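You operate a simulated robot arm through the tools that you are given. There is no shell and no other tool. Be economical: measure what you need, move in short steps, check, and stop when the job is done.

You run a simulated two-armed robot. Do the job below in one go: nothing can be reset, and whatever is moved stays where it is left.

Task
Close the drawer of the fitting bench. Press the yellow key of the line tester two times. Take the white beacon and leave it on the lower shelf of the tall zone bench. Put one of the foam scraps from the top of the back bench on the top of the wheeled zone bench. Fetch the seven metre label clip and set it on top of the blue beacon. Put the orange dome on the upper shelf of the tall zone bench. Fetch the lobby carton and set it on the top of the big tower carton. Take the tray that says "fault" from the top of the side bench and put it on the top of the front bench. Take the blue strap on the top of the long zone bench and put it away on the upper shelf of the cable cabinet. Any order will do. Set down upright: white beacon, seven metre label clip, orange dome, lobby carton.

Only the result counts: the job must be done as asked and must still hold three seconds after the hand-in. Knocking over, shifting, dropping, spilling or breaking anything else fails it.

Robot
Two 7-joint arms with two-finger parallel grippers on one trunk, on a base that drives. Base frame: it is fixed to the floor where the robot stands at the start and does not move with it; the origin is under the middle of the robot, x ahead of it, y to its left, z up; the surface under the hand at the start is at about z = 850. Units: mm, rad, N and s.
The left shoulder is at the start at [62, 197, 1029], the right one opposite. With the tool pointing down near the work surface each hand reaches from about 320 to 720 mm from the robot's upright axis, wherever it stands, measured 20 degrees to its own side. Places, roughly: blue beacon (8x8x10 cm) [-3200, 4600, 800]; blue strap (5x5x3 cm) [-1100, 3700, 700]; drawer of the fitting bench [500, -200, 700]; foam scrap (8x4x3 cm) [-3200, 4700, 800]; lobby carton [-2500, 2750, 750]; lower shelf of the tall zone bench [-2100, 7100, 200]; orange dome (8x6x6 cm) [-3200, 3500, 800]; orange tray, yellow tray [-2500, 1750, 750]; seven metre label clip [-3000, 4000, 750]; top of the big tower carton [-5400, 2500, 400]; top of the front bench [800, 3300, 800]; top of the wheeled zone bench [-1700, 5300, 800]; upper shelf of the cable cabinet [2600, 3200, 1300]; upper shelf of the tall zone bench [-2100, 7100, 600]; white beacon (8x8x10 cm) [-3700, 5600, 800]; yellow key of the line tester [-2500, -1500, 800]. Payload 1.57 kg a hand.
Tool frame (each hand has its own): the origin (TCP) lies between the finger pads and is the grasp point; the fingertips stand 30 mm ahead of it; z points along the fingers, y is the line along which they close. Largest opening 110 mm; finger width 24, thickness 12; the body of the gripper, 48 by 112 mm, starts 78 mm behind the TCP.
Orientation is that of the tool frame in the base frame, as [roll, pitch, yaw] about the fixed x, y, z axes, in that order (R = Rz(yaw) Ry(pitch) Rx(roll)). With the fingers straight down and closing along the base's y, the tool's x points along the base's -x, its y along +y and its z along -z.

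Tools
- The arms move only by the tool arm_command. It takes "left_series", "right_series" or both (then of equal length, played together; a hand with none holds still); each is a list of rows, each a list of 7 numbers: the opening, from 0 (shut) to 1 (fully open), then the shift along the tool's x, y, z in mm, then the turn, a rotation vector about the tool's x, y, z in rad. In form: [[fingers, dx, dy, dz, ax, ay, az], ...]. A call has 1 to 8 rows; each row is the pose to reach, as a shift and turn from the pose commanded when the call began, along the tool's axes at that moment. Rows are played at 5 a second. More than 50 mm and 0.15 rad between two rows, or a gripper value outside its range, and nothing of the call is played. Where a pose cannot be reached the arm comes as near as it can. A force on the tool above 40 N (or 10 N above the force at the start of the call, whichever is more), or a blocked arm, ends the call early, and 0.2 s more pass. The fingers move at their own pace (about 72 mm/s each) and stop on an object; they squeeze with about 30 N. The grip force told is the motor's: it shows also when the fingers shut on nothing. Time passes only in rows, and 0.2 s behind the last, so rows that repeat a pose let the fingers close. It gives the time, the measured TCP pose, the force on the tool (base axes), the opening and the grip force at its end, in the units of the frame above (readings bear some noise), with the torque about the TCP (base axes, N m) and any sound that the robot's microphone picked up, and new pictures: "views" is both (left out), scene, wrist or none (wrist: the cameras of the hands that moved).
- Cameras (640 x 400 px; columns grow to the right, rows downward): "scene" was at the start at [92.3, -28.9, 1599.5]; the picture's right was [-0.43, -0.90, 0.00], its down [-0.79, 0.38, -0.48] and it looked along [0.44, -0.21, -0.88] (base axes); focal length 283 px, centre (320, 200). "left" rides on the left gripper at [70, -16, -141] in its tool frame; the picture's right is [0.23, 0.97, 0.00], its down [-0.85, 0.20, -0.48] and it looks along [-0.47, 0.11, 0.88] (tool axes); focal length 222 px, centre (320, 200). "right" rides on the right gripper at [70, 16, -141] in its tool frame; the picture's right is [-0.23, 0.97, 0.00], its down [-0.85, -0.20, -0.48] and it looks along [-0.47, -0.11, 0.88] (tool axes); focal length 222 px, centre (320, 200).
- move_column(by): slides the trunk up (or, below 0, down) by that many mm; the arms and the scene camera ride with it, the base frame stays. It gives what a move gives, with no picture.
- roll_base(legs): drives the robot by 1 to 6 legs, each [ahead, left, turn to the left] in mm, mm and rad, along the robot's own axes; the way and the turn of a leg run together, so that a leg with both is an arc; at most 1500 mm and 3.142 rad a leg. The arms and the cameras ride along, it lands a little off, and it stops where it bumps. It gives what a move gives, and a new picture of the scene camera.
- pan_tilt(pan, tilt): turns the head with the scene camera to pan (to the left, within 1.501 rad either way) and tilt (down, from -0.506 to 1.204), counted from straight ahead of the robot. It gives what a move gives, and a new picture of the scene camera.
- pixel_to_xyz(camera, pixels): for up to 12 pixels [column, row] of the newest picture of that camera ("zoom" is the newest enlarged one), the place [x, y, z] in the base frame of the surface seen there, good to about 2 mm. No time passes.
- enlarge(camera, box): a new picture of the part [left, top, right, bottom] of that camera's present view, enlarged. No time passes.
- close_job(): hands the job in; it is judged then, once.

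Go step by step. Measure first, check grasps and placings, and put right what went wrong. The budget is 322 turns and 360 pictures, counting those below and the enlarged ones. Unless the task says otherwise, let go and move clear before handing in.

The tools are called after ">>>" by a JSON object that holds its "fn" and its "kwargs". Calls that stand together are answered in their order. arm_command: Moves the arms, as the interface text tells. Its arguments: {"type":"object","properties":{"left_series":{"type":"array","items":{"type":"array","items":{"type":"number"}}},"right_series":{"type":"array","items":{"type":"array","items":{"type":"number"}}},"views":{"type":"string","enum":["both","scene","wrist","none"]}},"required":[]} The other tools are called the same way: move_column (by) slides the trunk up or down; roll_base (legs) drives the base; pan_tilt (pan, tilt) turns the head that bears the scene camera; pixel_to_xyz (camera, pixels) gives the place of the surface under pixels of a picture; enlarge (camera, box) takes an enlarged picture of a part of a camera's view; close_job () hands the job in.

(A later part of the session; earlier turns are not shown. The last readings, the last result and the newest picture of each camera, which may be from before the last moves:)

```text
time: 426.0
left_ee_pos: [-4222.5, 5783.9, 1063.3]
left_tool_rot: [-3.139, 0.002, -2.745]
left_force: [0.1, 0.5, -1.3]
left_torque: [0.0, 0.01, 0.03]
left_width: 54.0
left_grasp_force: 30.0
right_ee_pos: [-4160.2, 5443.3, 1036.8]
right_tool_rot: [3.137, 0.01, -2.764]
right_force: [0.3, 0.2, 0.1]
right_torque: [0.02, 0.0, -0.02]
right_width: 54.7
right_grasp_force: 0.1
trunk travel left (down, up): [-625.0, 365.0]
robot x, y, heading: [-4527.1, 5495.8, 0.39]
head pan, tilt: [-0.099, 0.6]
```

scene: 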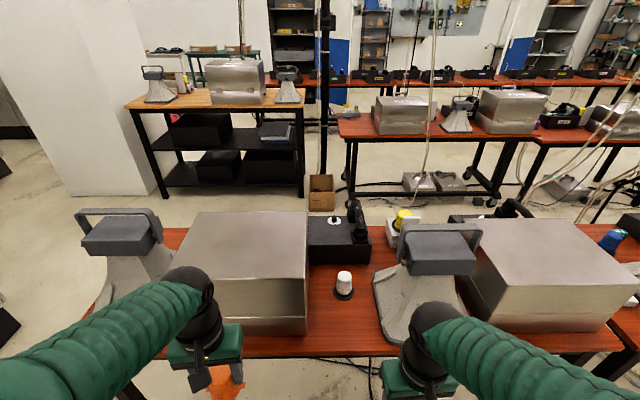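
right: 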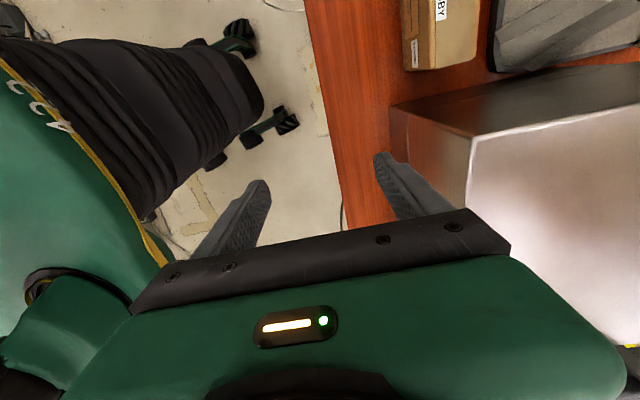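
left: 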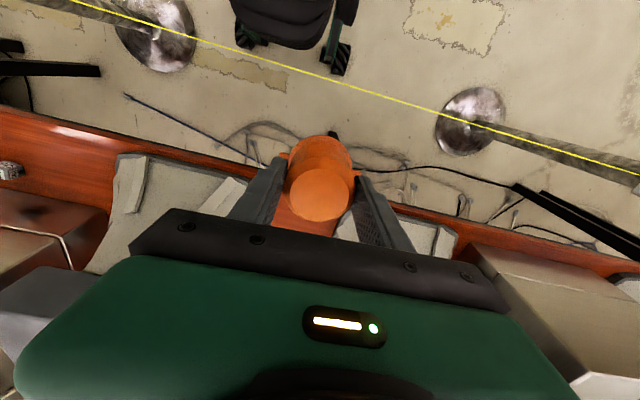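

>>> {"fn": "enlarge", "kwargs": {"camera": "scene", "box": [280, 220, 440, 320]}}

>>> {"fn": "pixel_to_xyz", "kwargs": {"camera": "zoom", "pixels": [[255, 215], [255, 230], [225, 240], [288, 240], [255, 300], [222, 280], [290, 283], [110, 150], [400, 250], [500, 190], [140, 60], [255, 205]]}}

```text
4.00 times, centred on (360, 270) of scene
```

zoom: 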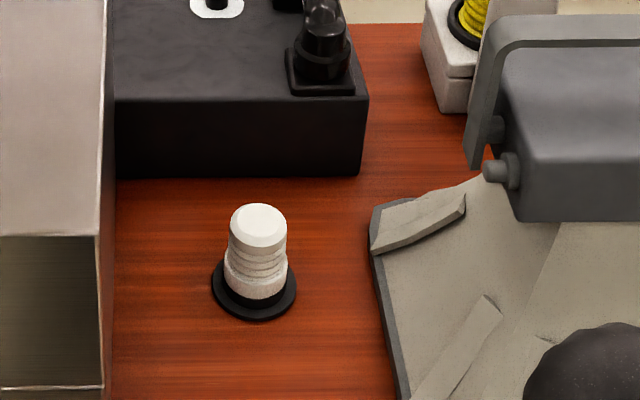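

```text
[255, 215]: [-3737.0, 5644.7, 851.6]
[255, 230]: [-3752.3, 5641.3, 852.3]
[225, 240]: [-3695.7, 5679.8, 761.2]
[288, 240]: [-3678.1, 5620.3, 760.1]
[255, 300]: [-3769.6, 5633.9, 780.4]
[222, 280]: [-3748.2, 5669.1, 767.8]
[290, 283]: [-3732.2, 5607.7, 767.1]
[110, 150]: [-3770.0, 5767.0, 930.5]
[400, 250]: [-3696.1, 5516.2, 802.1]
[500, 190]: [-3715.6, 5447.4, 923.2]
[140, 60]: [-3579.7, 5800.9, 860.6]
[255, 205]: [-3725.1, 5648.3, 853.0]
```

White beacon centre (-3738,5643), body ~52 mm wide, top 852. Drive 170 mm ahead and take it with the right hand.

>>> {"fn": "roll_base", "kwargs": {"legs": [[170, 0, 0]]}}

```text
time: 427.4
left_ee_pos: [-4068.1, 5847.8, 1064.4]
left_tool_rot: [-3.141, 0.002, -2.747]
left_force: [0.9, 0.8, -0.3]
left_torque: [0.0, 0.0, -0.01]
left_width: 53.7
left_grasp_force: 30.2
right_ee_pos: [-4005.5, 5506.2, 1039.1]
right_tool_rot: [3.141, 0.01, -2.764]
right_force: [-0.1, -0.3, 0.0]
right_torque: [0.03, 0.02, -0.02]
right_width: 55.0
right_grasp_force: 0.1
trunk travel left (down, up): [-625.0, 365.0]
robot x, y, heading: [-4368.9, 5561.1, 0.384]
head pan, tilt: [-0.099, 0.6]
```

scene: 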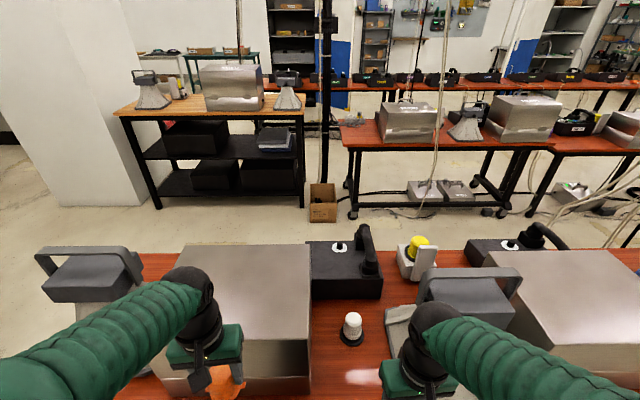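

>>> {"fn": "arm_command", "kwargs": {"right_series": [[0.85, -15, 40, 0, 0, 0, 0], [0.85, -60, 45, 5, 0, 0, 0], [0.85, -105, 45, 15, 0, 0, 0], [0.85, -150, 42, 30, 0, 0, 0], [0.85, -195, 38, 50, 0, 0, 0], [0.85, -238, 34, 75, 0, 0, 0], [0.85, -270, 30, 105, 0, 0, 0], [0.85, -299, 29, 140, 0, 0, 0]], "views": "both"}}

```text
time: 429.2
left_ee_pos: [-4063.8, 5849.6, 1061.4]
left_tool_rot: [-3.141, 0.0, -2.747]
left_force: [-0.5, 0.4, -0.2]
left_torque: [0.01, 0.03, 0.01]
left_width: 53.7
left_grasp_force: 29.8
right_ee_pos: [-3732.0, 5648.4, 897.5]
right_tool_rot: [3.139, 0.004, -2.765]
right_force: [0.0, -0.4, -0.7]
right_torque: [0.02, 0.02, 0.0]
right_width: 93.6
right_grasp_force: 0.0
trunk travel left (down, up): [-625.0, 365.0]
robot x, y, heading: [-4371.4, 5559.6, 0.382]
head pan, tilt: [-0.099, 0.6]
```

scene: 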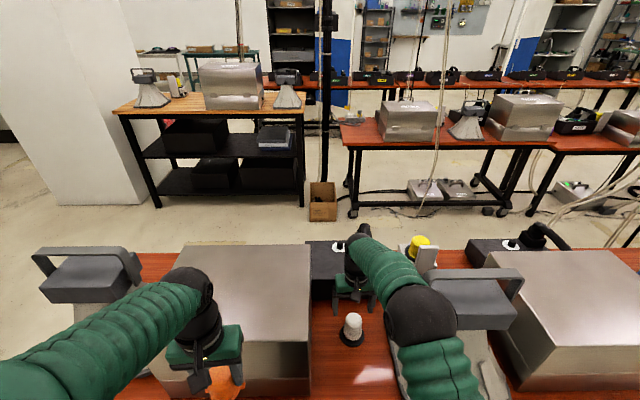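
right: 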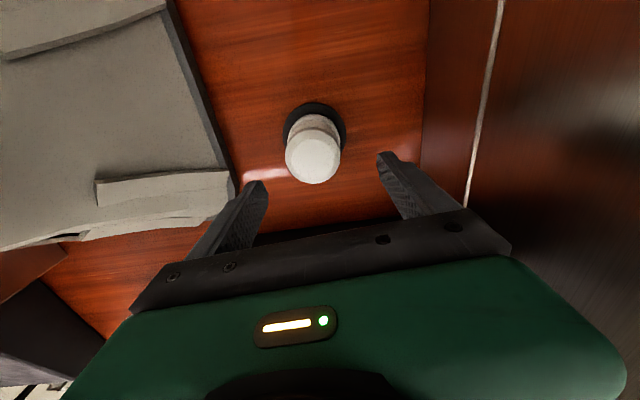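

>>> {"fn": "pixel_to_xyz", "kwargs": {"camera": "right", "pixels": [[313, 158], [290, 160], [337, 158], [313, 138], [313, 178], [420, 170], [235, 180], [255, 195], [385, 165]]}}

```text
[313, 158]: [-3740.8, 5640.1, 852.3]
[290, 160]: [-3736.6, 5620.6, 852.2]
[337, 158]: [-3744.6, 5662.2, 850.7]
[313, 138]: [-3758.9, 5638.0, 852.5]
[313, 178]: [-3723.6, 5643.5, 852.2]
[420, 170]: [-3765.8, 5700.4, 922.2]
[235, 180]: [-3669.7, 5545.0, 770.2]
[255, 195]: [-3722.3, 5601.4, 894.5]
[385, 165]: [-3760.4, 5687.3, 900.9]
```

Centre (-3741,5641). Shift 11 mm, lower 80 mm, close.

>>> {"fn": "arm_command", "kwargs": {"right_series": [[0.85, 11, -3, 35, 0, 0, 0], [0.85, 11, -3, 65, 0, 0, 0], [0.85, 11, -3, 80, 0, 0, 0], [0.85, 11, -3, 80, 0, 0, 0], [0.4, 11, -3, 80, 0, 0, 0], [0, 11, -3, 80, 0, 0, 0], [0, 11, -3, 80, 0, 0, 0], [0, 11, -3, 80, 0, 0, 0]], "views": "wrist"}}

```text
time: 431.0
left_ee_pos: [-4064.9, 5848.9, 1063.4]
left_tool_rot: [-3.141, 0.001, -2.747]
left_force: [0.0, -0.2, -0.9]
left_torque: [0.02, -0.01, 0.01]
left_width: 53.8
left_grasp_force: 29.5
right_ee_pos: [-3744.1, 5639.0, 817.6]
right_tool_rot: [3.14, 0.006, -2.765]
right_force: [1.7, 0.1, 0.5]
right_torque: [-0.05, -0.06, 0.06]
right_width: 57.2
right_grasp_force: 29.8
trunk travel left (down, up): [-625.0, 365.0]
robot x, y, heading: [-4370.6, 5559.8, 0.387]
head pan, tilt: [-0.099, 0.6]
```

right: 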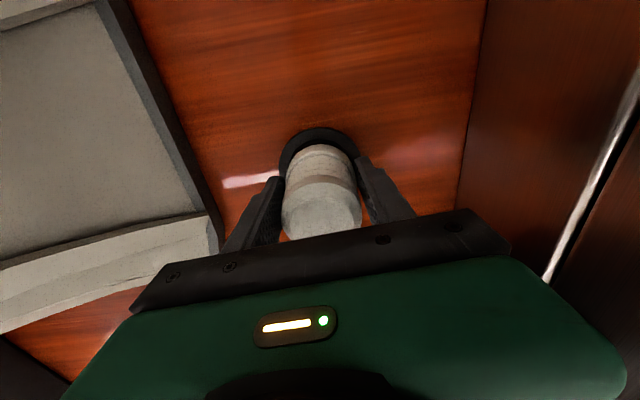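

Beacon gripped (57 mm). Lift and draw back.

>>> {"fn": "arm_command", "kwargs": {"right_series": [[0, 0, 0, -20, 0, 0, 0], [0, 0, 0, -65, 0, 0, 0], [0, 0, 0, -110, 0, 0, 0], [0, 20, 5, -155, 0, 0, 0], [0, 55, 10, -190, 0, 0, 0], [0, 100, 10, -210, 0, 0, 0], [0, 145, 10, -225, 0, 0, 0], [0, 192, 10, -235, 0, 0, 0]], "views": "none"}}

>>> {"fn": "arm_command", "kwargs": {"right_series": [[0, 45, 0, 0, 0, 0, 0], [0, 90, 0, 0, 0, 0, 0], [0, 120, 0, 0, 0, 0, 0]], "views": "both"}}

```text
time: 432.8
left_ee_pos: [-4067.5, 5847.3, 1062.9]
left_tool_rot: [-3.138, 0.003, -2.748]
left_force: [-0.5, 0.2, -0.9]
left_torque: [0.03, 0.01, -0.03]
left_width: 53.5
left_grasp_force: 29.9
right_ee_pos: [-3932.6, 5577.7, 1052.8]
right_tool_rot: [3.14, 0.01, -2.765]
right_force: [0.0, -0.8, -3.7]
right_torque: [0.01, 0.0, -0.03]
right_width: 57.3
right_grasp_force: 29.9
trunk travel left (down, up): [-625.0, 365.0]
robot x, y, heading: [-4370.2, 5560.9, 0.386]
head pan, tilt: [-0.099, 0.6]
```

```text
time: 433.6
left_ee_pos: [-4065.4, 5848.4, 1062.9]
left_tool_rot: [-3.141, 0.003, -2.746]
left_force: [0.3, 0.0, -0.2]
left_torque: [0.01, 0.01, -0.01]
left_width: 53.9
left_grasp_force: 29.7
right_ee_pos: [-4041.9, 5531.2, 1054.3]
right_tool_rot: [3.141, 0.007, -2.765]
right_force: [-0.4, -0.7, -3.8]
right_torque: [0.0, 0.0, 0.03]
right_width: 57.4
right_grasp_force: 30.1
trunk travel left (down, up): [-625.0, 365.0]
robot x, y, heading: [-4371.2, 5559.5, 0.39]
head pan, tilt: [-0.099, 0.6]
```

scene: 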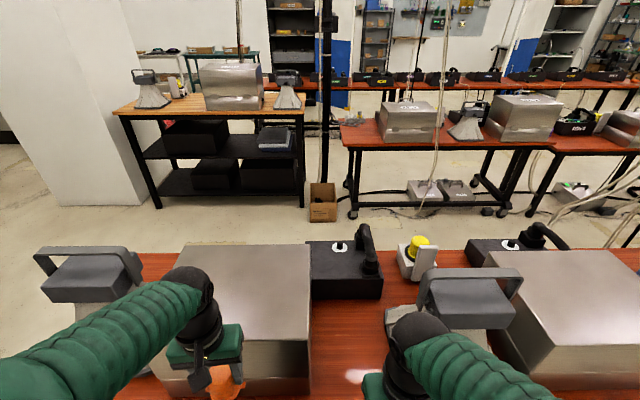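
right: 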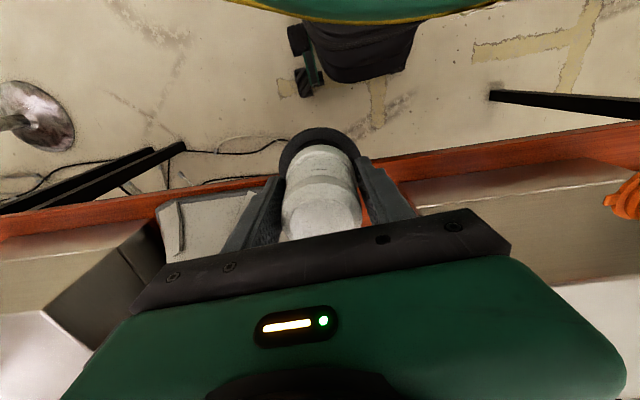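

Both objects held. Look at the tall zone bench closely and measure its shelves.

>>> {"fn": "enlarge", "kwargs": {"camera": "scene", "box": [90, 40, 350, 240]}}

>>> {"fn": "pixel_to_xyz", "kwargs": {"camera": "zoom", "pixels": [[165, 410], [175, 400], [525, 395], [140, 290], [325, 280], [480, 285], [180, 372], [400, 372], [500, 375], [350, 370], [120, 380], [560, 430]]}}

```text
2.00 times, centred on (220, 140) of scene
```

zoom: 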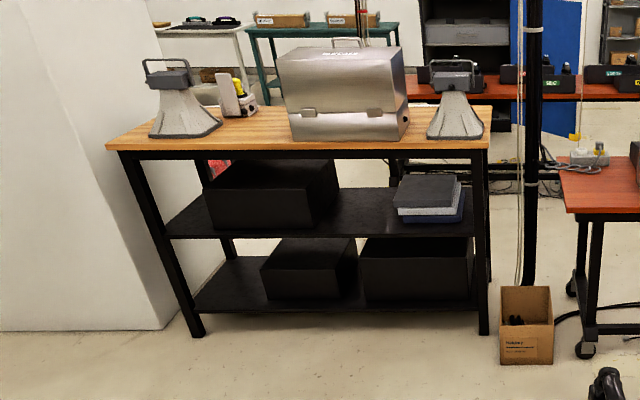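

```text
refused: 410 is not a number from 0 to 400
```

>>> {"fn": "pixel_to_xyz", "kwargs": {"camera": "zoom", "pixels": [[200, 335], [485, 333], [120, 150], [488, 148], [168, 235], [475, 237], [365, 215], [350, 235], [230, 290], [225, 308], [262, 290], [195, 308]]}}

>>> {"fn": "pixel_to_xyz", "kwargs": {"camera": "zoom", "pixels": [[395, 220], [335, 220], [525, 360], [590, 345], [165, 325], [240, 170], [185, 225], [500, 300], [430, 310], [360, 300]]}}

```text
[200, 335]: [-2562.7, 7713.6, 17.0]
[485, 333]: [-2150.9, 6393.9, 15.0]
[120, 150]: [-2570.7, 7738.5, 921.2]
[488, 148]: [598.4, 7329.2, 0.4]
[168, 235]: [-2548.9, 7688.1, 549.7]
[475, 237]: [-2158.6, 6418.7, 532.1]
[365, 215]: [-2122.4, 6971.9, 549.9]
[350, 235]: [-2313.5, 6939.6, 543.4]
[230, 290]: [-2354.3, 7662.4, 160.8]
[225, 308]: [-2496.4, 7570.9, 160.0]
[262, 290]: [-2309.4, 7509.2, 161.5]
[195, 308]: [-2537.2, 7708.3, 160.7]
```

```text
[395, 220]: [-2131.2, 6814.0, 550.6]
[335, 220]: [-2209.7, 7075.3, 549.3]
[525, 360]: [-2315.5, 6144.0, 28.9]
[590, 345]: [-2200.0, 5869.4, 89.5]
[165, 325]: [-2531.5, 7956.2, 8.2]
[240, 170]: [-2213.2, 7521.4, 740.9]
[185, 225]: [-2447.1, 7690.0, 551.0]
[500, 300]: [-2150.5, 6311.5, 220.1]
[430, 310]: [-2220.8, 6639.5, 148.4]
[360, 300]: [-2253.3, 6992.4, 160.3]
```

>>> {"fn": "pan_tilt", "kwargs": {"pan": 0.6, "tilt": 0.45}}

>>> {"fn": "pixel_to_xyz", "kwargs": {"camera": "scene", "pixels": [[320, 200], [400, 230], [300, 260], [200, 260], [450, 220], [100, 300], [250, 220]]}}

```text
time: 434.7
left_ee_pos: [-4065.1, 5847.2, 1062.3]
left_tool_rot: [-3.139, 0.001, -2.748]
left_force: [1.0, -0.2, -0.4]
left_torque: [0.02, -0.01, 0.0]
left_width: 54.0
left_grasp_force: 29.5
right_ee_pos: [-4040.3, 5531.4, 1054.8]
right_tool_rot: [3.139, 0.007, -2.765]
right_force: [0.3, 0.7, -5.3]
right_torque: [0.02, -0.01, 0.01]
right_width: 57.1
right_grasp_force: 29.8
trunk travel left (down, up): [-625.0, 365.0]
robot x, y, heading: [-4369.6, 5559.5, 0.386]
head pan, tilt: [0.6, 0.45]
```

scene: 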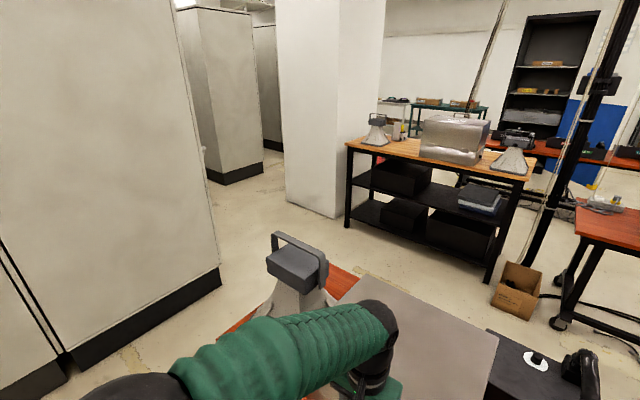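

```text
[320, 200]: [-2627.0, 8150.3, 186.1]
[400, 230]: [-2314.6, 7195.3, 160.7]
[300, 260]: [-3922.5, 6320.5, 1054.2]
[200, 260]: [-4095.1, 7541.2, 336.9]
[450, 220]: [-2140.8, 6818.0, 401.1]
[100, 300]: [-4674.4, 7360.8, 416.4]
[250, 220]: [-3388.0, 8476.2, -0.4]
```

Path is clear north of the back bench. Drive round its end to the front of the tall zone bench.

>>> {"fn": "roll_base", "kwargs": {"legs": [[-350, 0, 0], [642, 1328, 0], [1113, -183, 0], [0, 0, -0.086]]}}

>>> {"fn": "pan_tilt", "kwargs": {"pan": 0.0, "tilt": 0.6}}

```text
time: 449.9
left_ee_pos: [-3133.5, 7451.3, 1063.1]
left_tool_rot: [-3.139, 0.001, -2.826]
left_force: [0.1, -0.6, -0.4]
left_torque: [-0.03, -0.03, 0.01]
left_width: 54.0
left_grasp_force: 30.1
right_ee_pos: [-3132.1, 7132.9, 1055.5]
right_tool_rot: [3.139, 0.009, -2.843]
right_force: [0.1, -0.3, -3.9]
right_torque: [-0.01, -0.03, -0.01]
right_width: 57.3
right_grasp_force: 30.1
trunk travel left (down, up): [-625.0, 365.0]
robot x, y, heading: [-3461.0, 7185.8, 0.311]
head pan, tilt: [0.6, 0.45]
```

scene: 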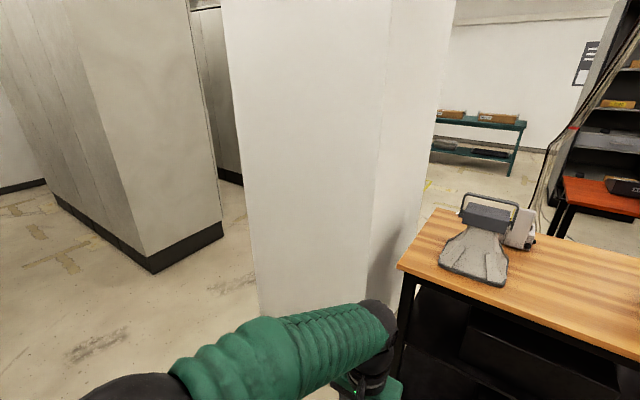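

```text
time: 450.9
left_ee_pos: [-3132.4, 7449.4, 1064.5]
left_tool_rot: [-3.14, 0.002, -2.826]
left_force: [-0.1, 0.2, -1.5]
left_torque: [0.02, 0.02, -0.01]
left_width: 54.2
left_grasp_force: 29.8
right_ee_pos: [-3132.2, 7132.5, 1055.1]
right_tool_rot: [3.14, 0.008, -2.842]
right_force: [0.6, 0.1, -3.0]
right_torque: [-0.02, 0.02, -0.01]
right_width: 57.3
right_grasp_force: 29.9
trunk travel left (down, up): [-625.0, 365.0]
robot x, y, heading: [-3457.8, 7187.2, 0.312]
head pan, tilt: [0.0, 0.6]
```

scene: 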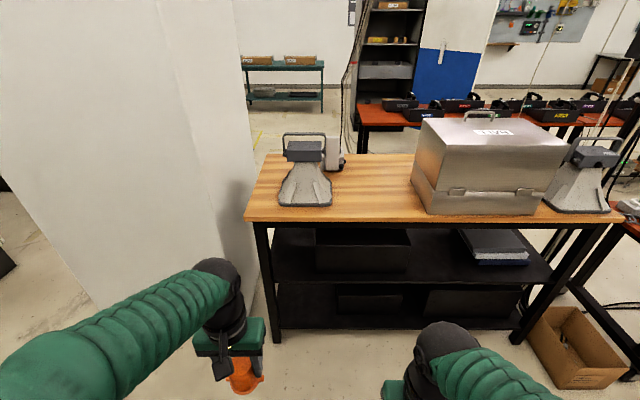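

Lower the column to look into the shelves.

>>> {"fn": "move_column", "kwargs": {"by": -450}}

>>> {"fn": "pan_tilt", "kwargs": {"pan": 0.0, "tilt": 0.4}}

```text
refused: -450 is not a number from -400 to 400
```

```text
time: 451.6
left_ee_pos: [-3131.7, 7449.3, 1062.5]
left_tool_rot: [-3.141, 0.002, -2.822]
left_force: [-1.1, 1.1, -1.3]
left_torque: [0.0, 0.01, -0.02]
left_width: 53.8
left_grasp_force: 30.0
right_ee_pos: [-3133.2, 7132.2, 1054.7]
right_tool_rot: [3.139, 0.007, -2.844]
right_force: [0.9, 1.0, -4.4]
right_torque: [0.01, -0.01, -0.04]
right_width: 57.0
right_grasp_force: 30.4
trunk travel left (down, up): [-625.0, 365.0]
robot x, y, heading: [-3458.0, 7186.4, 0.306]
head pan, tilt: [0.0, 0.4]
```

scene: 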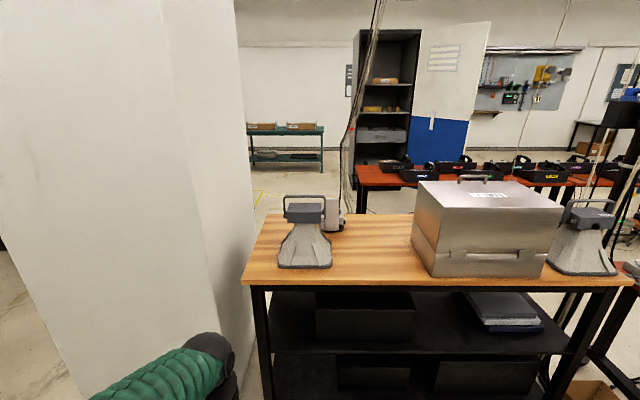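

>>> {"fn": "move_column", "kwargs": {"by": -400}}

>>> {"fn": "pan_tilt", "kwargs": {"pan": 0.0, "tilt": 0.45}}

```text
time: 455.4
left_ee_pos: [-3132.0, 7450.5, 662.7]
left_tool_rot: [-3.139, 0.002, -2.826]
left_force: [0.3, 0.4, -0.4]
left_torque: [0.0, -0.02, -0.01]
left_width: 53.9
left_grasp_force: 30.6
right_ee_pos: [-3133.1, 7131.3, 655.0]
right_tool_rot: [3.139, 0.008, -2.842]
right_force: [-0.4, 0.7, -4.8]
right_torque: [-0.03, 0.02, 0.02]
right_width: 56.9
right_grasp_force: 29.7
trunk travel left (down, up): [-225.0, 765.0]
robot x, y, heading: [-3457.3, 7185.0, 0.311]
head pan, tilt: [0.0, 0.4]
```

```text
time: 456.1
left_ee_pos: [-3132.8, 7450.7, 662.3]
left_tool_rot: [-3.139, 0.002, -2.825]
left_force: [0.5, -0.7, -0.7]
left_torque: [-0.02, 0.0, -0.03]
left_width: 53.9
left_grasp_force: 29.9
right_ee_pos: [-3132.1, 7130.8, 654.1]
right_tool_rot: [3.139, 0.006, -2.843]
right_force: [-0.6, -0.2, -3.8]
right_torque: [0.02, 0.01, -0.02]
right_width: 57.1
right_grasp_force: 30.1
trunk travel left (down, up): [-225.0, 765.0]
robot x, y, heading: [-3458.4, 7186.0, 0.306]
head pan, tilt: [0.0, 0.45]
```

scene: 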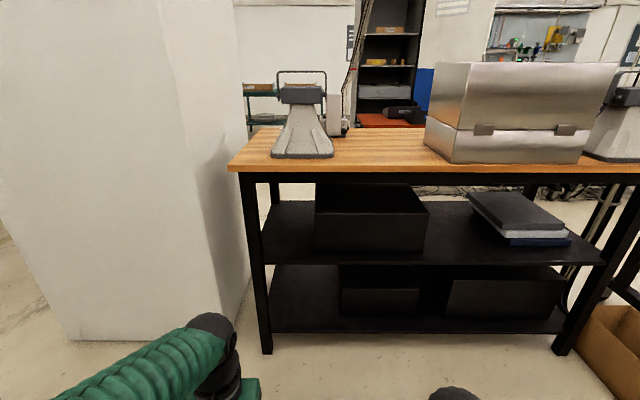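

>>> {"fn": "pixel_to_xyz", "kwargs": {"camera": "scene", "pixels": [[290, 240], [280, 258], [312, 253], [314, 240], [436, 240], [465, 255], [430, 255], [445, 262], [300, 178], [300, 186], [280, 325], [335, 318]]}}

>>> {"fn": "pixel_to_xyz", "kwargs": {"camera": "scene", "pixels": [[300, 305], [320, 290], [338, 300], [290, 265], [268, 345], [425, 300], [440, 310], [430, 322], [262, 262], [270, 330]]}}

```text
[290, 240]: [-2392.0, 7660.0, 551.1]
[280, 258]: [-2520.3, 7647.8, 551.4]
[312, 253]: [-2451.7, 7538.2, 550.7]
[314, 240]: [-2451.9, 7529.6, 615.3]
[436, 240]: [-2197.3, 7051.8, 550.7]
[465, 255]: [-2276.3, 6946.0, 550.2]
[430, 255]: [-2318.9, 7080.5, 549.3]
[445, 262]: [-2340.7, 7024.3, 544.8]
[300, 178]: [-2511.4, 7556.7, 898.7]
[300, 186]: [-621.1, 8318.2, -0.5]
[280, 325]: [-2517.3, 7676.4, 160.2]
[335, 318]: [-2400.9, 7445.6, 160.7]
```

```text
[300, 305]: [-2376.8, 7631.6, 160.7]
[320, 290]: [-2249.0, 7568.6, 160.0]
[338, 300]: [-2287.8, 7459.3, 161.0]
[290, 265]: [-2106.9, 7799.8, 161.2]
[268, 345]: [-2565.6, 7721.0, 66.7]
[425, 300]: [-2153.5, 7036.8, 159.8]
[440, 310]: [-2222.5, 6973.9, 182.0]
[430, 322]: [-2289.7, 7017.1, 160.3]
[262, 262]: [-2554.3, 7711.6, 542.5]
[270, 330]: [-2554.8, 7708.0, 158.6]
```

Shelf heights: upper 550, lower 160. For the beacon I choose the lower shelf spot (-2275,7020), 58 mm inside the front edge. Drive up to it and lower the column further.

>>> {"fn": "roll_base", "kwargs": {"legs": [[469, -342, 0]]}}

>>> {"fn": "move_column", "kwargs": {"by": -180}}

>>> {"fn": "pan_tilt", "kwargs": {"pan": -0.2, "tilt": 0.5}}

```text
time: 459.4
left_ee_pos: [-2580.6, 7250.4, 661.8]
left_tool_rot: [-3.139, 0.001, -2.829]
left_force: [-0.1, -0.4, -1.4]
left_torque: [-0.01, 0.04, -0.02]
left_width: 53.6
left_grasp_force: 30.0
right_ee_pos: [-2583.2, 6933.1, 654.8]
right_tool_rot: [3.141, 0.007, -2.847]
right_force: [-0.6, 0.1, -3.6]
right_torque: [0.01, 0.02, 0.02]
right_width: 57.2
right_grasp_force: 29.4
trunk travel left (down, up): [-225.0, 765.0]
robot x, y, heading: [-2907.0, 6988.0, 0.306]
head pan, tilt: [0.0, 0.45]
```

scene: 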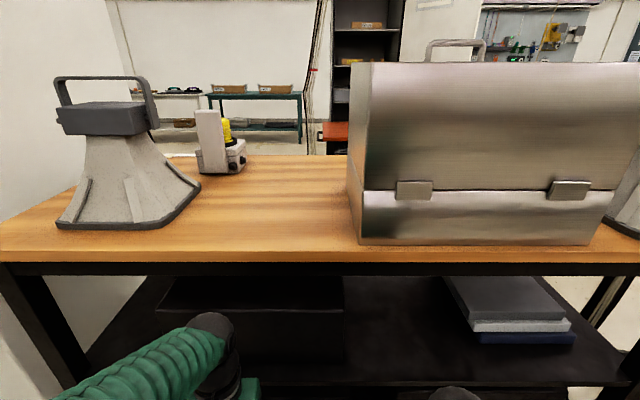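

```text
time: 461.4
left_ee_pos: [-2581.9, 7250.4, 484.1]
left_tool_rot: [-3.141, 0.004, -2.829]
left_force: [0.1, -0.4, 0.2]
left_torque: [-0.04, -0.02, -0.01]
left_width: 53.9
left_grasp_force: 30.3
right_ee_pos: [-2583.4, 6931.9, 475.4]
right_tool_rot: [3.14, 0.009, -2.846]
right_force: [0.1, 1.0, -4.9]
right_torque: [0.02, 0.01, 0.03]
right_width: 57.1
right_grasp_force: 29.5
trunk travel left (down, up): [-45.0, 945.0]
robot x, y, heading: [-2910.6, 6985.7, 0.301]
head pan, tilt: [0.0, 0.45]
```

```text
time: 462.1
left_ee_pos: [-2581.4, 7250.5, 482.4]
left_tool_rot: [-3.139, 0.001, -2.83]
left_force: [0.3, -1.1, -0.2]
left_torque: [0.01, 0.0, 0.03]
left_width: 53.6
left_grasp_force: 29.9
right_ee_pos: [-2582.4, 6932.3, 473.7]
right_tool_rot: [3.141, 0.01, -2.847]
right_force: [0.2, 0.7, -4.7]
right_torque: [-0.03, 0.03, -0.01]
right_width: 57.4
right_grasp_force: 29.5
trunk travel left (down, up): [-45.0, 945.0]
robot x, y, heading: [-2904.7, 6987.6, 0.307]
head pan, tilt: [-0.201, 0.499]
```

scene: 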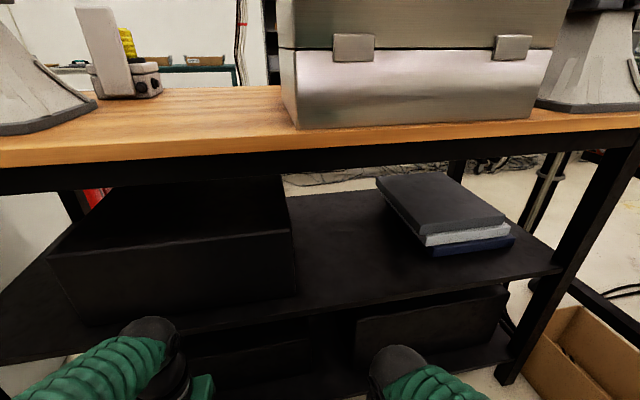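

Tilt the right tool 0.3 rad forward (for forearm clearance under the upper shelf) while still outside.

>>> {"fn": "arm_command", "kwargs": {"right_series": [[0, 0, 0, 0, 0, -0.1, 0], [0, 0, 0, 0, 0, -0.2, 0], [0, 0, 0, 0, 0, -0.3, 0]], "views": "none"}}

```text
time: 462.9
left_ee_pos: [-2580.9, 7250.4, 483.6]
left_tool_rot: [-3.141, 0.002, -2.829]
left_force: [0.5, -0.2, -0.5]
left_torque: [0.0, -0.02, 0.02]
left_width: 53.9
left_grasp_force: 30.2
right_ee_pos: [-2558.6, 6947.1, 454.8]
right_tool_rot: [3.14, 0.275, -2.846]
right_force: [0.1, 0.5, -4.3]
right_torque: [-0.03, 0.02, 0.0]
right_width: 57.0
right_grasp_force: 30.0
right hand out of reach, approached as far as the arm can: row 1, 2, 3
trunk travel left (down, up): [-45.0, 945.0]
robot x, y, heading: [-2906.6, 6986.5, 0.305]
head pan, tilt: [-0.201, 0.499]
```

>>> {"fn": "arm_command", "kwargs": {"right_series": [[0, 13, 0, 46, 0, -0.01, 0], [0, 27, 0, 94, 0, -0.02, 0], [0, 41, 0, 142, 0, -0.03, 0], [0, -1, -2, 164, 0, -0.03, 0], [0, -42, -4, 186, 0, -0.03, 0], [0, -83, -6, 208, 0, -0.03, 0]], "views": "both"}}

```text
time: 463.8
left_ee_pos: [-2579.8, 7249.3, 483.4]
left_tool_rot: [-3.139, 0.002, -2.83]
left_force: [0.1, 0.4, -0.9]
left_torque: [-0.01, -0.03, 0.0]
left_width: 53.6
left_grasp_force: 30.4
right_ee_pos: [-2473.2, 6933.5, 316.1]
right_tool_rot: [3.098, 0.377, -3.047]
right_force: [-0.8, 0.0, -4.5]
right_torque: [-0.01, 0.08, 0.03]
right_width: 57.1
right_grasp_force: 30.9
right hand out of reach, approached as far as the arm can: row 1, 2, 3, 4
trunk travel left (down, up): [-45.0, 945.0]
robot x, y, heading: [-2907.8, 6985.9, 0.304]
head pan, tilt: [-0.201, 0.499]
stopped in row 4 (right hand): the force on the tool passed its limit at 94 N (the readings are from after the stop); the commanded pose is now the measured one
```

scene: 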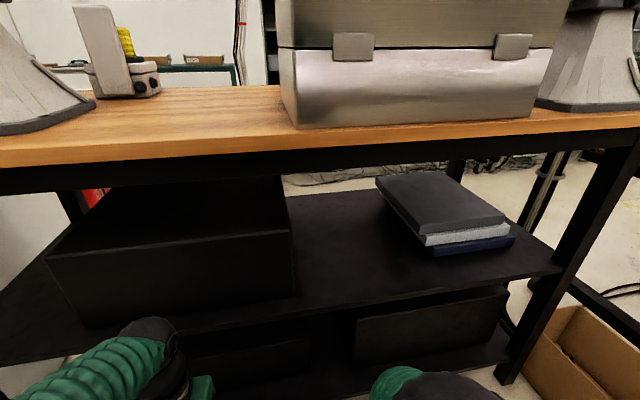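
right: 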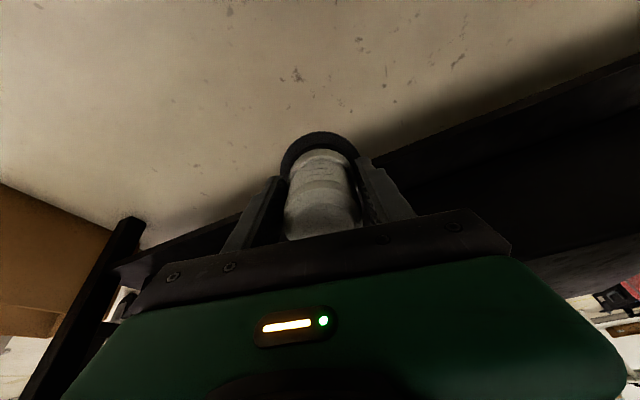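

Something touched as the hand was too near my body. I back the base 280 mm, then extend the hand low in free space and drive it in instead.

>>> {"fn": "roll_base", "kwargs": {"legs": [[-280, 0, 0]]}}

```text
time: 465.8
left_ee_pos: [-2856.1, 7164.9, 483.0]
left_tool_rot: [-3.14, 0.003, -2.829]
left_force: [0.6, 0.4, -0.6]
left_torque: [0.0, -0.01, 0.01]
left_width: 53.8
left_grasp_force: 30.6
right_ee_pos: [-2748.0, 6853.1, 318.5]
right_tool_rot: [3.091, 0.38, -3.043]
right_force: [0.2, -0.1, -4.3]
right_torque: [-0.02, 0.04, -0.01]
right_width: 57.4
right_grasp_force: 30.2
trunk travel left (down, up): [-45.0, 945.0]
robot x, y, heading: [-3179.7, 6898.9, 0.307]
head pan, tilt: [-0.201, 0.499]
```

scene: 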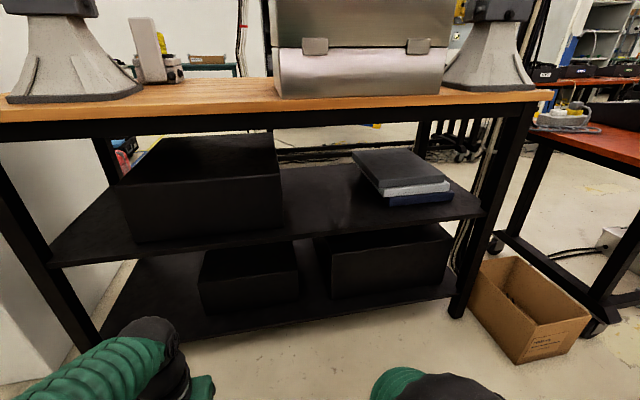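

>>> {"fn": "arm_command", "kwargs": {"right_series": [[0, -36, 8, 14, -0.005, 0.018, -0.038], [0, -73, 16, 29, -0.011, 0.036, -0.076], [0, -109, 25, 43, -0.016, 0.054, -0.113], [0, -145, 33, 58, -0.022, 0.072, -0.151], [0, -181, 41, 72, -0.027, 0.09, -0.189], [0, -168, 41, 105, -0.027, 0.09, -0.189], [0, -156, 41, 137, -0.027, 0.09, -0.189]], "views": "both"}}

```text
time: 467.4
left_ee_pos: [-2855.4, 7165.3, 483.3]
left_tool_rot: [-3.141, 0.001, -2.829]
left_force: [0.3, 0.1, -0.1]
left_torque: [-0.01, 0.01, 0.0]
left_width: 53.6
left_grasp_force: 30.4
right_ee_pos: [-2559.0, 6921.8, 251.4]
right_tool_rot: [3.13, 0.296, -2.837]
right_force: [-0.5, -0.2, -4.1]
right_torque: [-0.02, 0.09, -0.01]
right_width: 57.5
right_grasp_force: 30.0
trunk travel left (down, up): [-45.0, 945.0]
robot x, y, heading: [-3180.6, 6901.0, 0.303]
head pan, tilt: [-0.201, 0.499]
```

scene: 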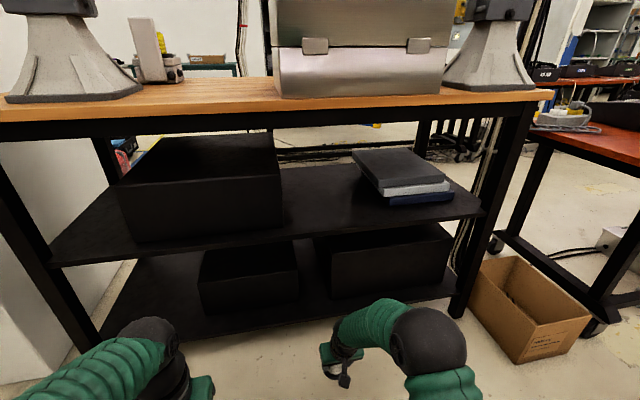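
right: 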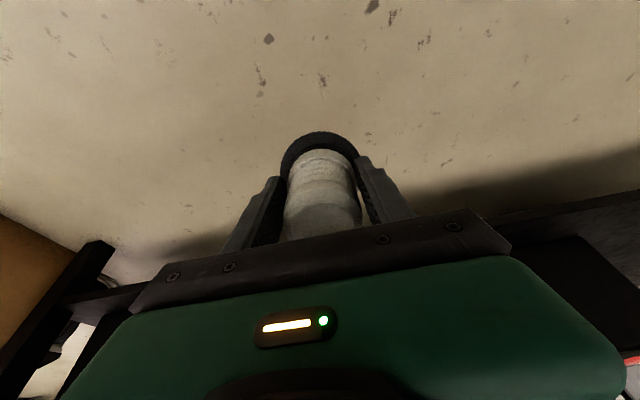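

>>> {"fn": "pixel_to_xyz", "kwargs": {"camera": "scene", "pixels": [[430, 330], [415, 310], [380, 305], [345, 335], [350, 315], [365, 303], [330, 355], [420, 300], [300, 300], [355, 295]]}}

```text
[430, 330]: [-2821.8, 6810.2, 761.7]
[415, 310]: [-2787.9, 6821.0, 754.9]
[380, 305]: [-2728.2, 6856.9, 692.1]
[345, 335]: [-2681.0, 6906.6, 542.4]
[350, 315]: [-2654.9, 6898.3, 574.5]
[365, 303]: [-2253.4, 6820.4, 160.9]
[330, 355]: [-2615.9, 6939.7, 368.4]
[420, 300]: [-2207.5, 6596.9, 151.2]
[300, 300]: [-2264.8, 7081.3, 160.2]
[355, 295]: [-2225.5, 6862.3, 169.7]
```

Tilt a bit more (to 0.45) for clearance of the wrist from the shelf edge; then I will drive in.

>>> {"fn": "arm_command", "kwargs": {"right_series": [[0, 0, 0, 0, 0, -0.08, 0], [0, 0, 0, 0, 0, -0.155, 0]], "views": "none"}}

```text
time: 468.0
left_ee_pos: [-2855.6, 7164.8, 483.5]
left_tool_rot: [-3.14, 0.002, -2.829]
left_force: [-0.7, -0.2, -0.1]
left_torque: [-0.01, -0.02, 0.03]
left_width: 53.8
left_grasp_force: 30.4
right_ee_pos: [-2559.1, 6922.1, 251.9]
right_tool_rot: [3.131, 0.451, -2.839]
right_force: [0.5, -0.5, -4.2]
right_torque: [-0.03, 0.07, -0.01]
right_width: 57.5
right_grasp_force: 29.8
trunk travel left (down, up): [-45.0, 945.0]
robot x, y, heading: [-3181.9, 6904.1, 0.307]
head pan, tilt: [-0.201, 0.499]
```

>>> {"fn": "roll_base", "kwargs": {"legs": [[263, 6, 0]]}}

>>> {"fn": "enlarge", "kwargs": {"camera": "right", "box": [0, 0, 640, 400]}}

```text
time: 469.9
left_ee_pos: [-2602.7, 7249.1, 483.8]
left_tool_rot: [-3.139, 0.003, -2.831]
left_force: [0.0, 0.3, -0.1]
left_torque: [-0.01, 0.02, 0.02]
left_width: 53.7
left_grasp_force: 30.3
right_ee_pos: [-2306.2, 7007.2, 251.2]
right_tool_rot: [3.129, 0.45, -2.842]
right_force: [0.2, -0.3, -5.0]
right_torque: [0.02, 0.09, 0.01]
right_width: 57.2
right_grasp_force: 30.1
trunk travel left (down, up): [-45.0, 945.0]
robot x, y, heading: [-2926.3, 6986.8, 0.304]
head pan, tilt: [-0.201, 0.499]
```

scene: 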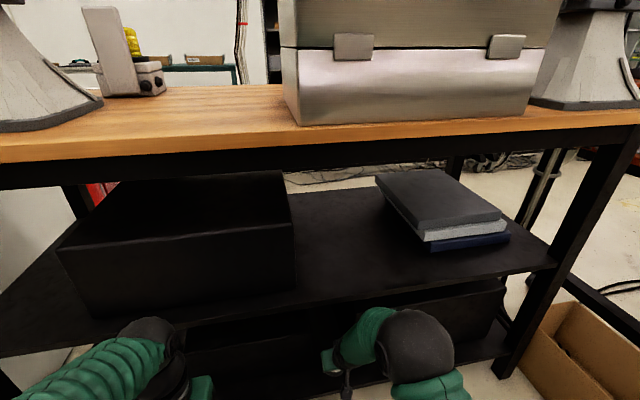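

```text
1.00 times, centred on (320, 200) of right (not enlarged: the box is as wide or as high as the picture)
```

zoom: 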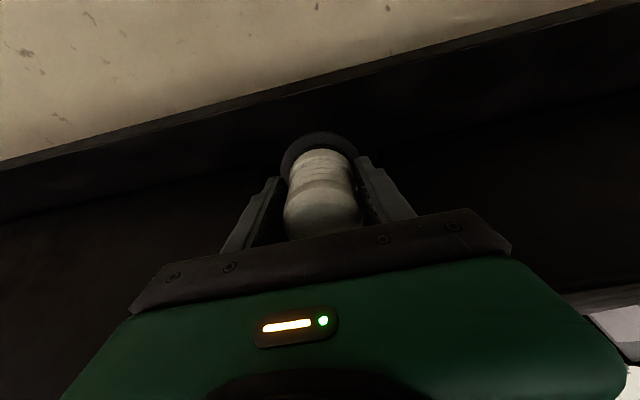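

In place. Lower gently to contact and a little press, so the base settles on the shelf.

>>> {"fn": "arm_command", "kwargs": {"right_series": [[0, 6.5, 0, 13.5, 0, 0, 0], [0, 9, 0, 18.5, 0, 0, 0], [0, 10.5, 0, 21.5, 0, 0, 0], [0, 12, 0, 24.5, 0, 0, 0]], "views": "wrist"}}

```text
time: 470.9
left_ee_pos: [-2603.4, 7250.4, 483.7]
left_tool_rot: [-3.139, 0.004, -2.83]
left_force: [-0.2, -0.3, -0.9]
left_torque: [0.01, -0.01, -0.01]
left_width: 53.9
left_grasp_force: 30.1
right_ee_pos: [-2306.8, 7006.8, 227.0]
right_tool_rot: [3.131, 0.454, -2.841]
right_force: [-2.1, -0.1, -0.7]
right_torque: [-0.01, 0.22, 0.0]
right_width: 57.3
right_grasp_force: 29.6
trunk travel left (down, up): [-45.0, 945.0]
robot x, y, heading: [-2925.6, 6987.6, 0.306]
head pan, tilt: [-0.201, 0.499]
```

right: 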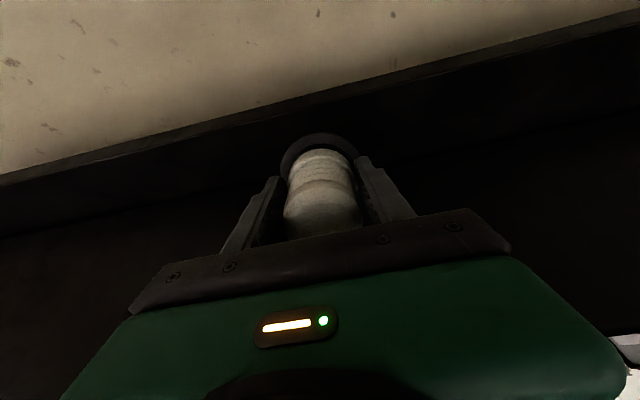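

Contact made. Now rotate the tool about the touching rim to 0.23 rad tilt, then open.

>>> {"fn": "arm_command", "kwargs": {"right_series": [[0, -5.8, 0, 5, 0, 0.11, 0], [0, -11.6, 0, 10.1, 0, 0.22, 0], [0, -11.6, 0, 10.1, 0, 0.22, 0], [0.7, -11.6, 0, 10.1, 0, 0.22, 0], [0.7, -11.6, 0, 10.1, 0, 0.22, 0], [0.7, -11.6, 0, 10.1, 0, 0.22, 0]], "views": "wrist"}}

```text
time: 472.3
left_ee_pos: [-2603.2, 7249.0, 484.5]
left_tool_rot: [-3.14, 0.005, -2.829]
left_force: [-0.1, -0.2, -0.4]
left_torque: [0.02, -0.03, 0.0]
left_width: 53.9
left_grasp_force: 29.7
right_ee_pos: [-2292.1, 7011.6, 220.7]
right_tool_rot: [3.132, 0.232, -2.838]
right_force: [-0.4, -0.1, -0.7]
right_torque: [0.03, 0.03, -0.02]
right_width: 77.1
right_grasp_force: 0.0
trunk travel left (down, up): [-45.0, 945.0]
robot x, y, heading: [-2927.7, 6987.5, 0.303]
head pan, tilt: [-0.201, 0.499]
```

right: 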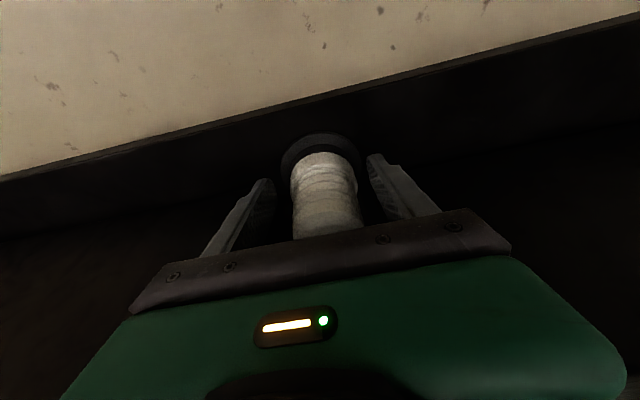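

The beacon is freed and stands. Back the base straight out 280 mm and look.

>>> {"fn": "roll_base", "kwargs": {"legs": [[-290, 0, 0]]}}

>>> {"fn": "enlarge", "kwargs": {"camera": "scene", "box": [180, 200, 460, 375]}}

```text
time: 474.4
left_ee_pos: [-2881.7, 7161.3, 485.2]
left_tool_rot: [-3.141, 0.001, -2.837]
left_force: [0.2, -0.5, -0.6]
left_torque: [0.01, 0.02, -0.04]
left_width: 54.1
left_grasp_force: 29.6
right_ee_pos: [-2574.8, 6920.7, 222.1]
right_tool_rot: [3.131, 0.232, -2.845]
right_force: [-0.7, -0.6, -0.4]
right_torque: [-0.01, -0.01, 0.02]
right_width: 76.9
right_grasp_force: 0.1
trunk travel left (down, up): [-45.0, 945.0]
robot x, y, heading: [-3206.2, 6897.7, 0.3]
head pan, tilt: [-0.201, 0.499]
```

scene: 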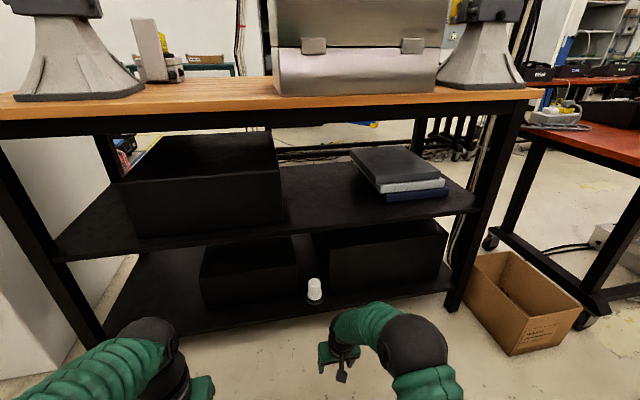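

```text
2.29 times, centred on (320, 288) of scene
```

zoom: 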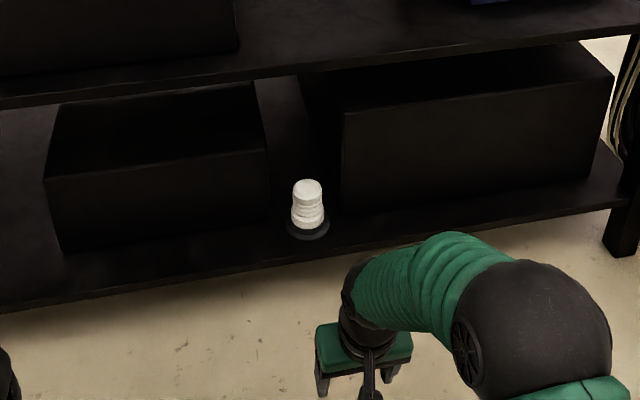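

The beacon stands upright on the lower shelf. Next the dome: raise the column and withdraw the right hand.

>>> {"fn": "move_column", "kwargs": {"by": 380}}

>>> {"fn": "arm_command", "kwargs": {"right_series": [[0.5, 32, 0, -30, 0, 0.033, 0], [0.5, 65, 0, -60, 0, 0.066, 0], [0.5, 97, 0, -90, 0, 0.1, 0], [0.5, 130, 0, -120, 0, 0.133, 0], [0.5, 163, 0, -150, 0, 0.166, 0], [0.5, 195, 0, -180, 0, 0.2, 0], [0.5, 228, 0, -208, 0, 0.232, 0]], "left_series": [[0, 0, 0, 0, 0, -0.09, 0], [0, -5, 0, 10, 0, -0.18, 0], [0, -20, 0, 30, 0, -0.27, 0], [0, -50, 0, 50, 0, -0.36, 0], [0, -80, 0, 70, 0, -0.45, 0], [0, -110, 0, 90, 0, -0.45, 0], [0, -140, 0, 110, 0, -0.45, 0]], "views": "scene"}}

```text
time: 478.0
left_ee_pos: [-2881.9, 7160.4, 864.1]
left_tool_rot: [-3.14, 0.006, -2.835]
left_force: [-0.6, 0.1, -1.3]
left_torque: [0.02, 0.01, 0.02]
left_width: 53.8
left_grasp_force: 29.4
right_ee_pos: [-2573.1, 6920.9, 601.8]
right_tool_rot: [3.132, 0.233, -2.846]
right_force: [-0.2, 1.0, 0.0]
right_torque: [0.02, 0.02, 0.03]
right_width: 77.0
right_grasp_force: 0.1
trunk travel left (down, up): [-425.0, 565.0]
robot x, y, heading: [-3207.1, 6903.8, 0.296]
head pan, tilt: [-0.201, 0.499]
```

```text
time: 479.6
left_ee_pos: [-2749.1, 7200.9, 757.2]
left_tool_rot: [-3.139, 0.456, -2.835]
left_force: [-0.5, 0.0, -0.2]
left_torque: [0.03, 0.0, 0.01]
left_width: 53.7
left_grasp_force: 30.2
right_ee_pos: [-2833.0, 6834.4, 750.1]
right_tool_rot: [3.13, 0.003, -2.841]
right_force: [0.3, 0.0, 0.2]
right_torque: [0.0, -0.02, -0.04]
right_width: 55.0
right_grasp_force: 0.0
trunk travel left (down, up): [-425.0, 565.0]
robot x, y, heading: [-3209.5, 6903.1, 0.297]
head pan, tilt: [-0.201, 0.499]
```

scene: 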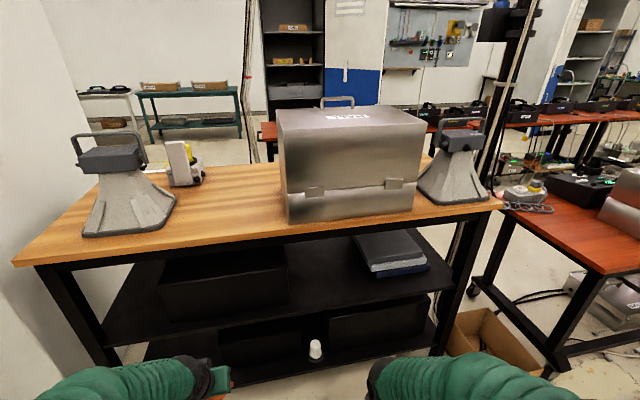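

>>> {"fn": "arm_command", "kwargs": {"left_series": [[0, -5, 0, 44, 0, 0, 0], [0, -10, 0, 88, 0, 0, 0], [0, -14, 0, 131, 0, 0, 0]], "views": "wrist"}}

```text
time: 480.4
left_ee_pos: [-2678.7, 7222.7, 639.8]
left_tool_rot: [-3.141, 0.456, -2.837]
left_force: [-0.2, 1.3, -0.6]
left_torque: [-0.03, 0.01, 0.01]
left_width: 53.8
left_grasp_force: 30.1
right_ee_pos: [-2832.5, 6834.4, 750.4]
right_tool_rot: [3.131, -0.001, -2.842]
right_force: [0.4, -0.5, -0.1]
right_torque: [0.0, 0.01, 0.01]
right_width: 54.9
right_grasp_force: 0.0
trunk travel left (down, up): [-425.0, 565.0]
robot x, y, heading: [-3207.2, 6903.6, 0.296]
head pan, tilt: [-0.201, 0.499]
```

left: 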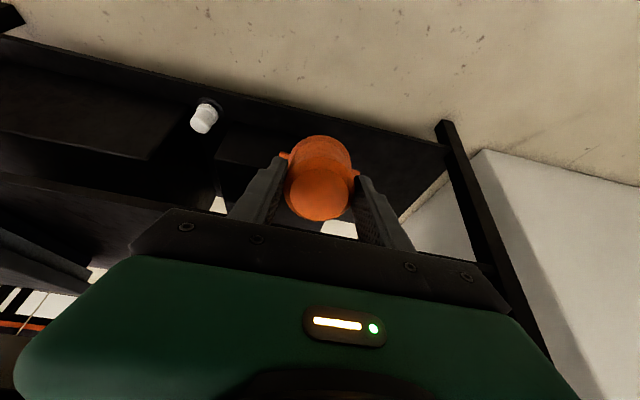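

>>> {"fn": "pixel_to_xyz", "kwargs": {"camera": "scene", "pixels": [[290, 304], [292, 290], [325, 295], [365, 280], [370, 272], [330, 305], [330, 240], [330, 232]]}}

```text
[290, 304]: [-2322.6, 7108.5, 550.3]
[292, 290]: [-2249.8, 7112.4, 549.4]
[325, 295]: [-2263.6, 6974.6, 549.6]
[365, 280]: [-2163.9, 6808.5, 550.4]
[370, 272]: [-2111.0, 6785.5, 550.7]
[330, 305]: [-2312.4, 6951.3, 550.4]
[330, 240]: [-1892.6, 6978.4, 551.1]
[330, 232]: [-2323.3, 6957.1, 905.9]
```

Shelf gap free from y 6810 to 7110. Drive: sideways first, then in.

>>> {"fn": "roll_base", "kwargs": {"legs": [[0, -341, 0], [230, 0, 0]]}}

```text
time: 484.0
left_ee_pos: [-2358.6, 6962.9, 639.9]
left_tool_rot: [-3.138, 0.455, -2.826]
left_force: [0.0, -0.1, -0.2]
left_torque: [0.0, 0.0, -0.01]
left_width: 53.9
left_grasp_force: 30.0
right_ee_pos: [-2507.4, 6574.8, 749.5]
right_tool_rot: [3.132, 0.001, -2.836]
right_force: [0.3, -0.3, 0.4]
right_torque: [-0.02, 0.02, 0.01]
right_width: 55.0
right_grasp_force: 0.1
trunk travel left (down, up): [-425.0, 565.0]
robot x, y, heading: [-2885.3, 6633.0, 0.307]
head pan, tilt: [-0.201, 0.499]
```

scene: 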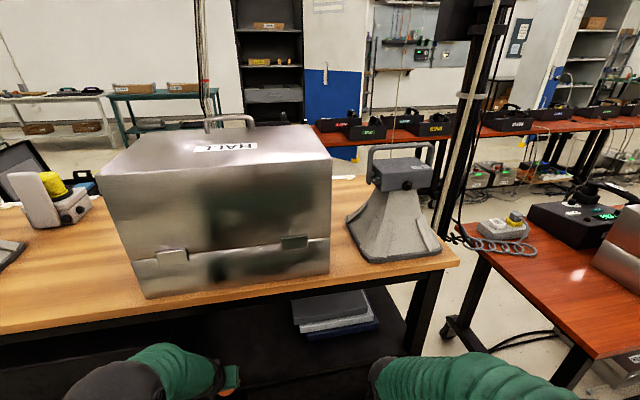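

>>> {"fn": "roll_base", "kwargs": {"legs": [[53, 0, 0]]}}

>>> {"fn": "enlarge", "kwargs": {"camera": "left", "box": [0, 0, 640, 400]}}

```text
time: 485.0
left_ee_pos: [-2306.5, 6979.1, 640.7]
left_tool_rot: [-3.14, 0.454, -2.827]
left_force: [0.1, 0.2, -1.0]
left_torque: [-0.03, 0.02, 0.0]
left_width: 53.7
left_grasp_force: 29.6
right_ee_pos: [-2456.8, 6590.9, 749.1]
right_tool_rot: [3.13, 0.0, -2.833]
right_force: [0.8, -0.2, -0.9]
right_torque: [0.03, 0.02, 0.02]
right_width: 54.9
right_grasp_force: 0.1
trunk travel left (down, up): [-425.0, 565.0]
robot x, y, heading: [-2835.1, 6653.4, 0.308]
head pan, tilt: [-0.201, 0.499]
```

scene: 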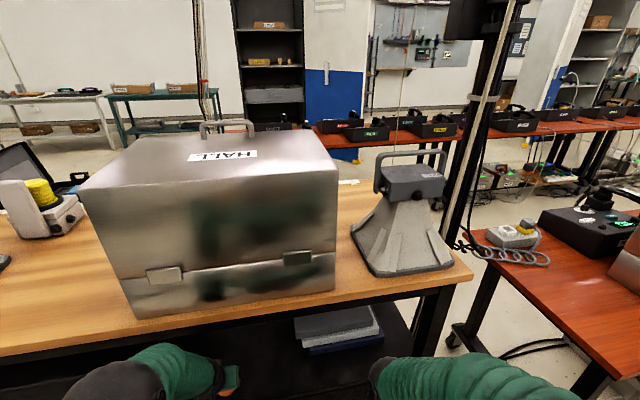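

```text
1.00 times, centred on (320, 200) of left (not enlarged: the box is as wide or as high as the picture)
```

zoom: 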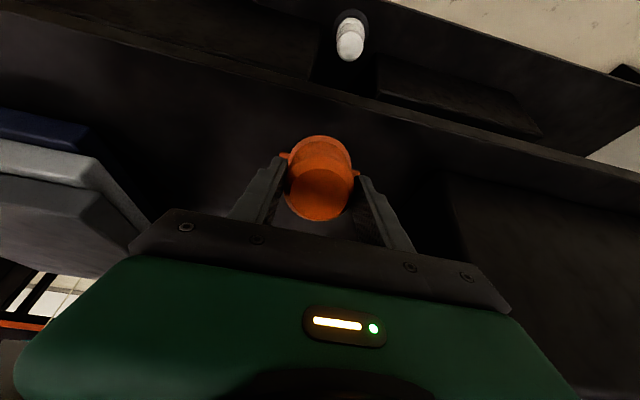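

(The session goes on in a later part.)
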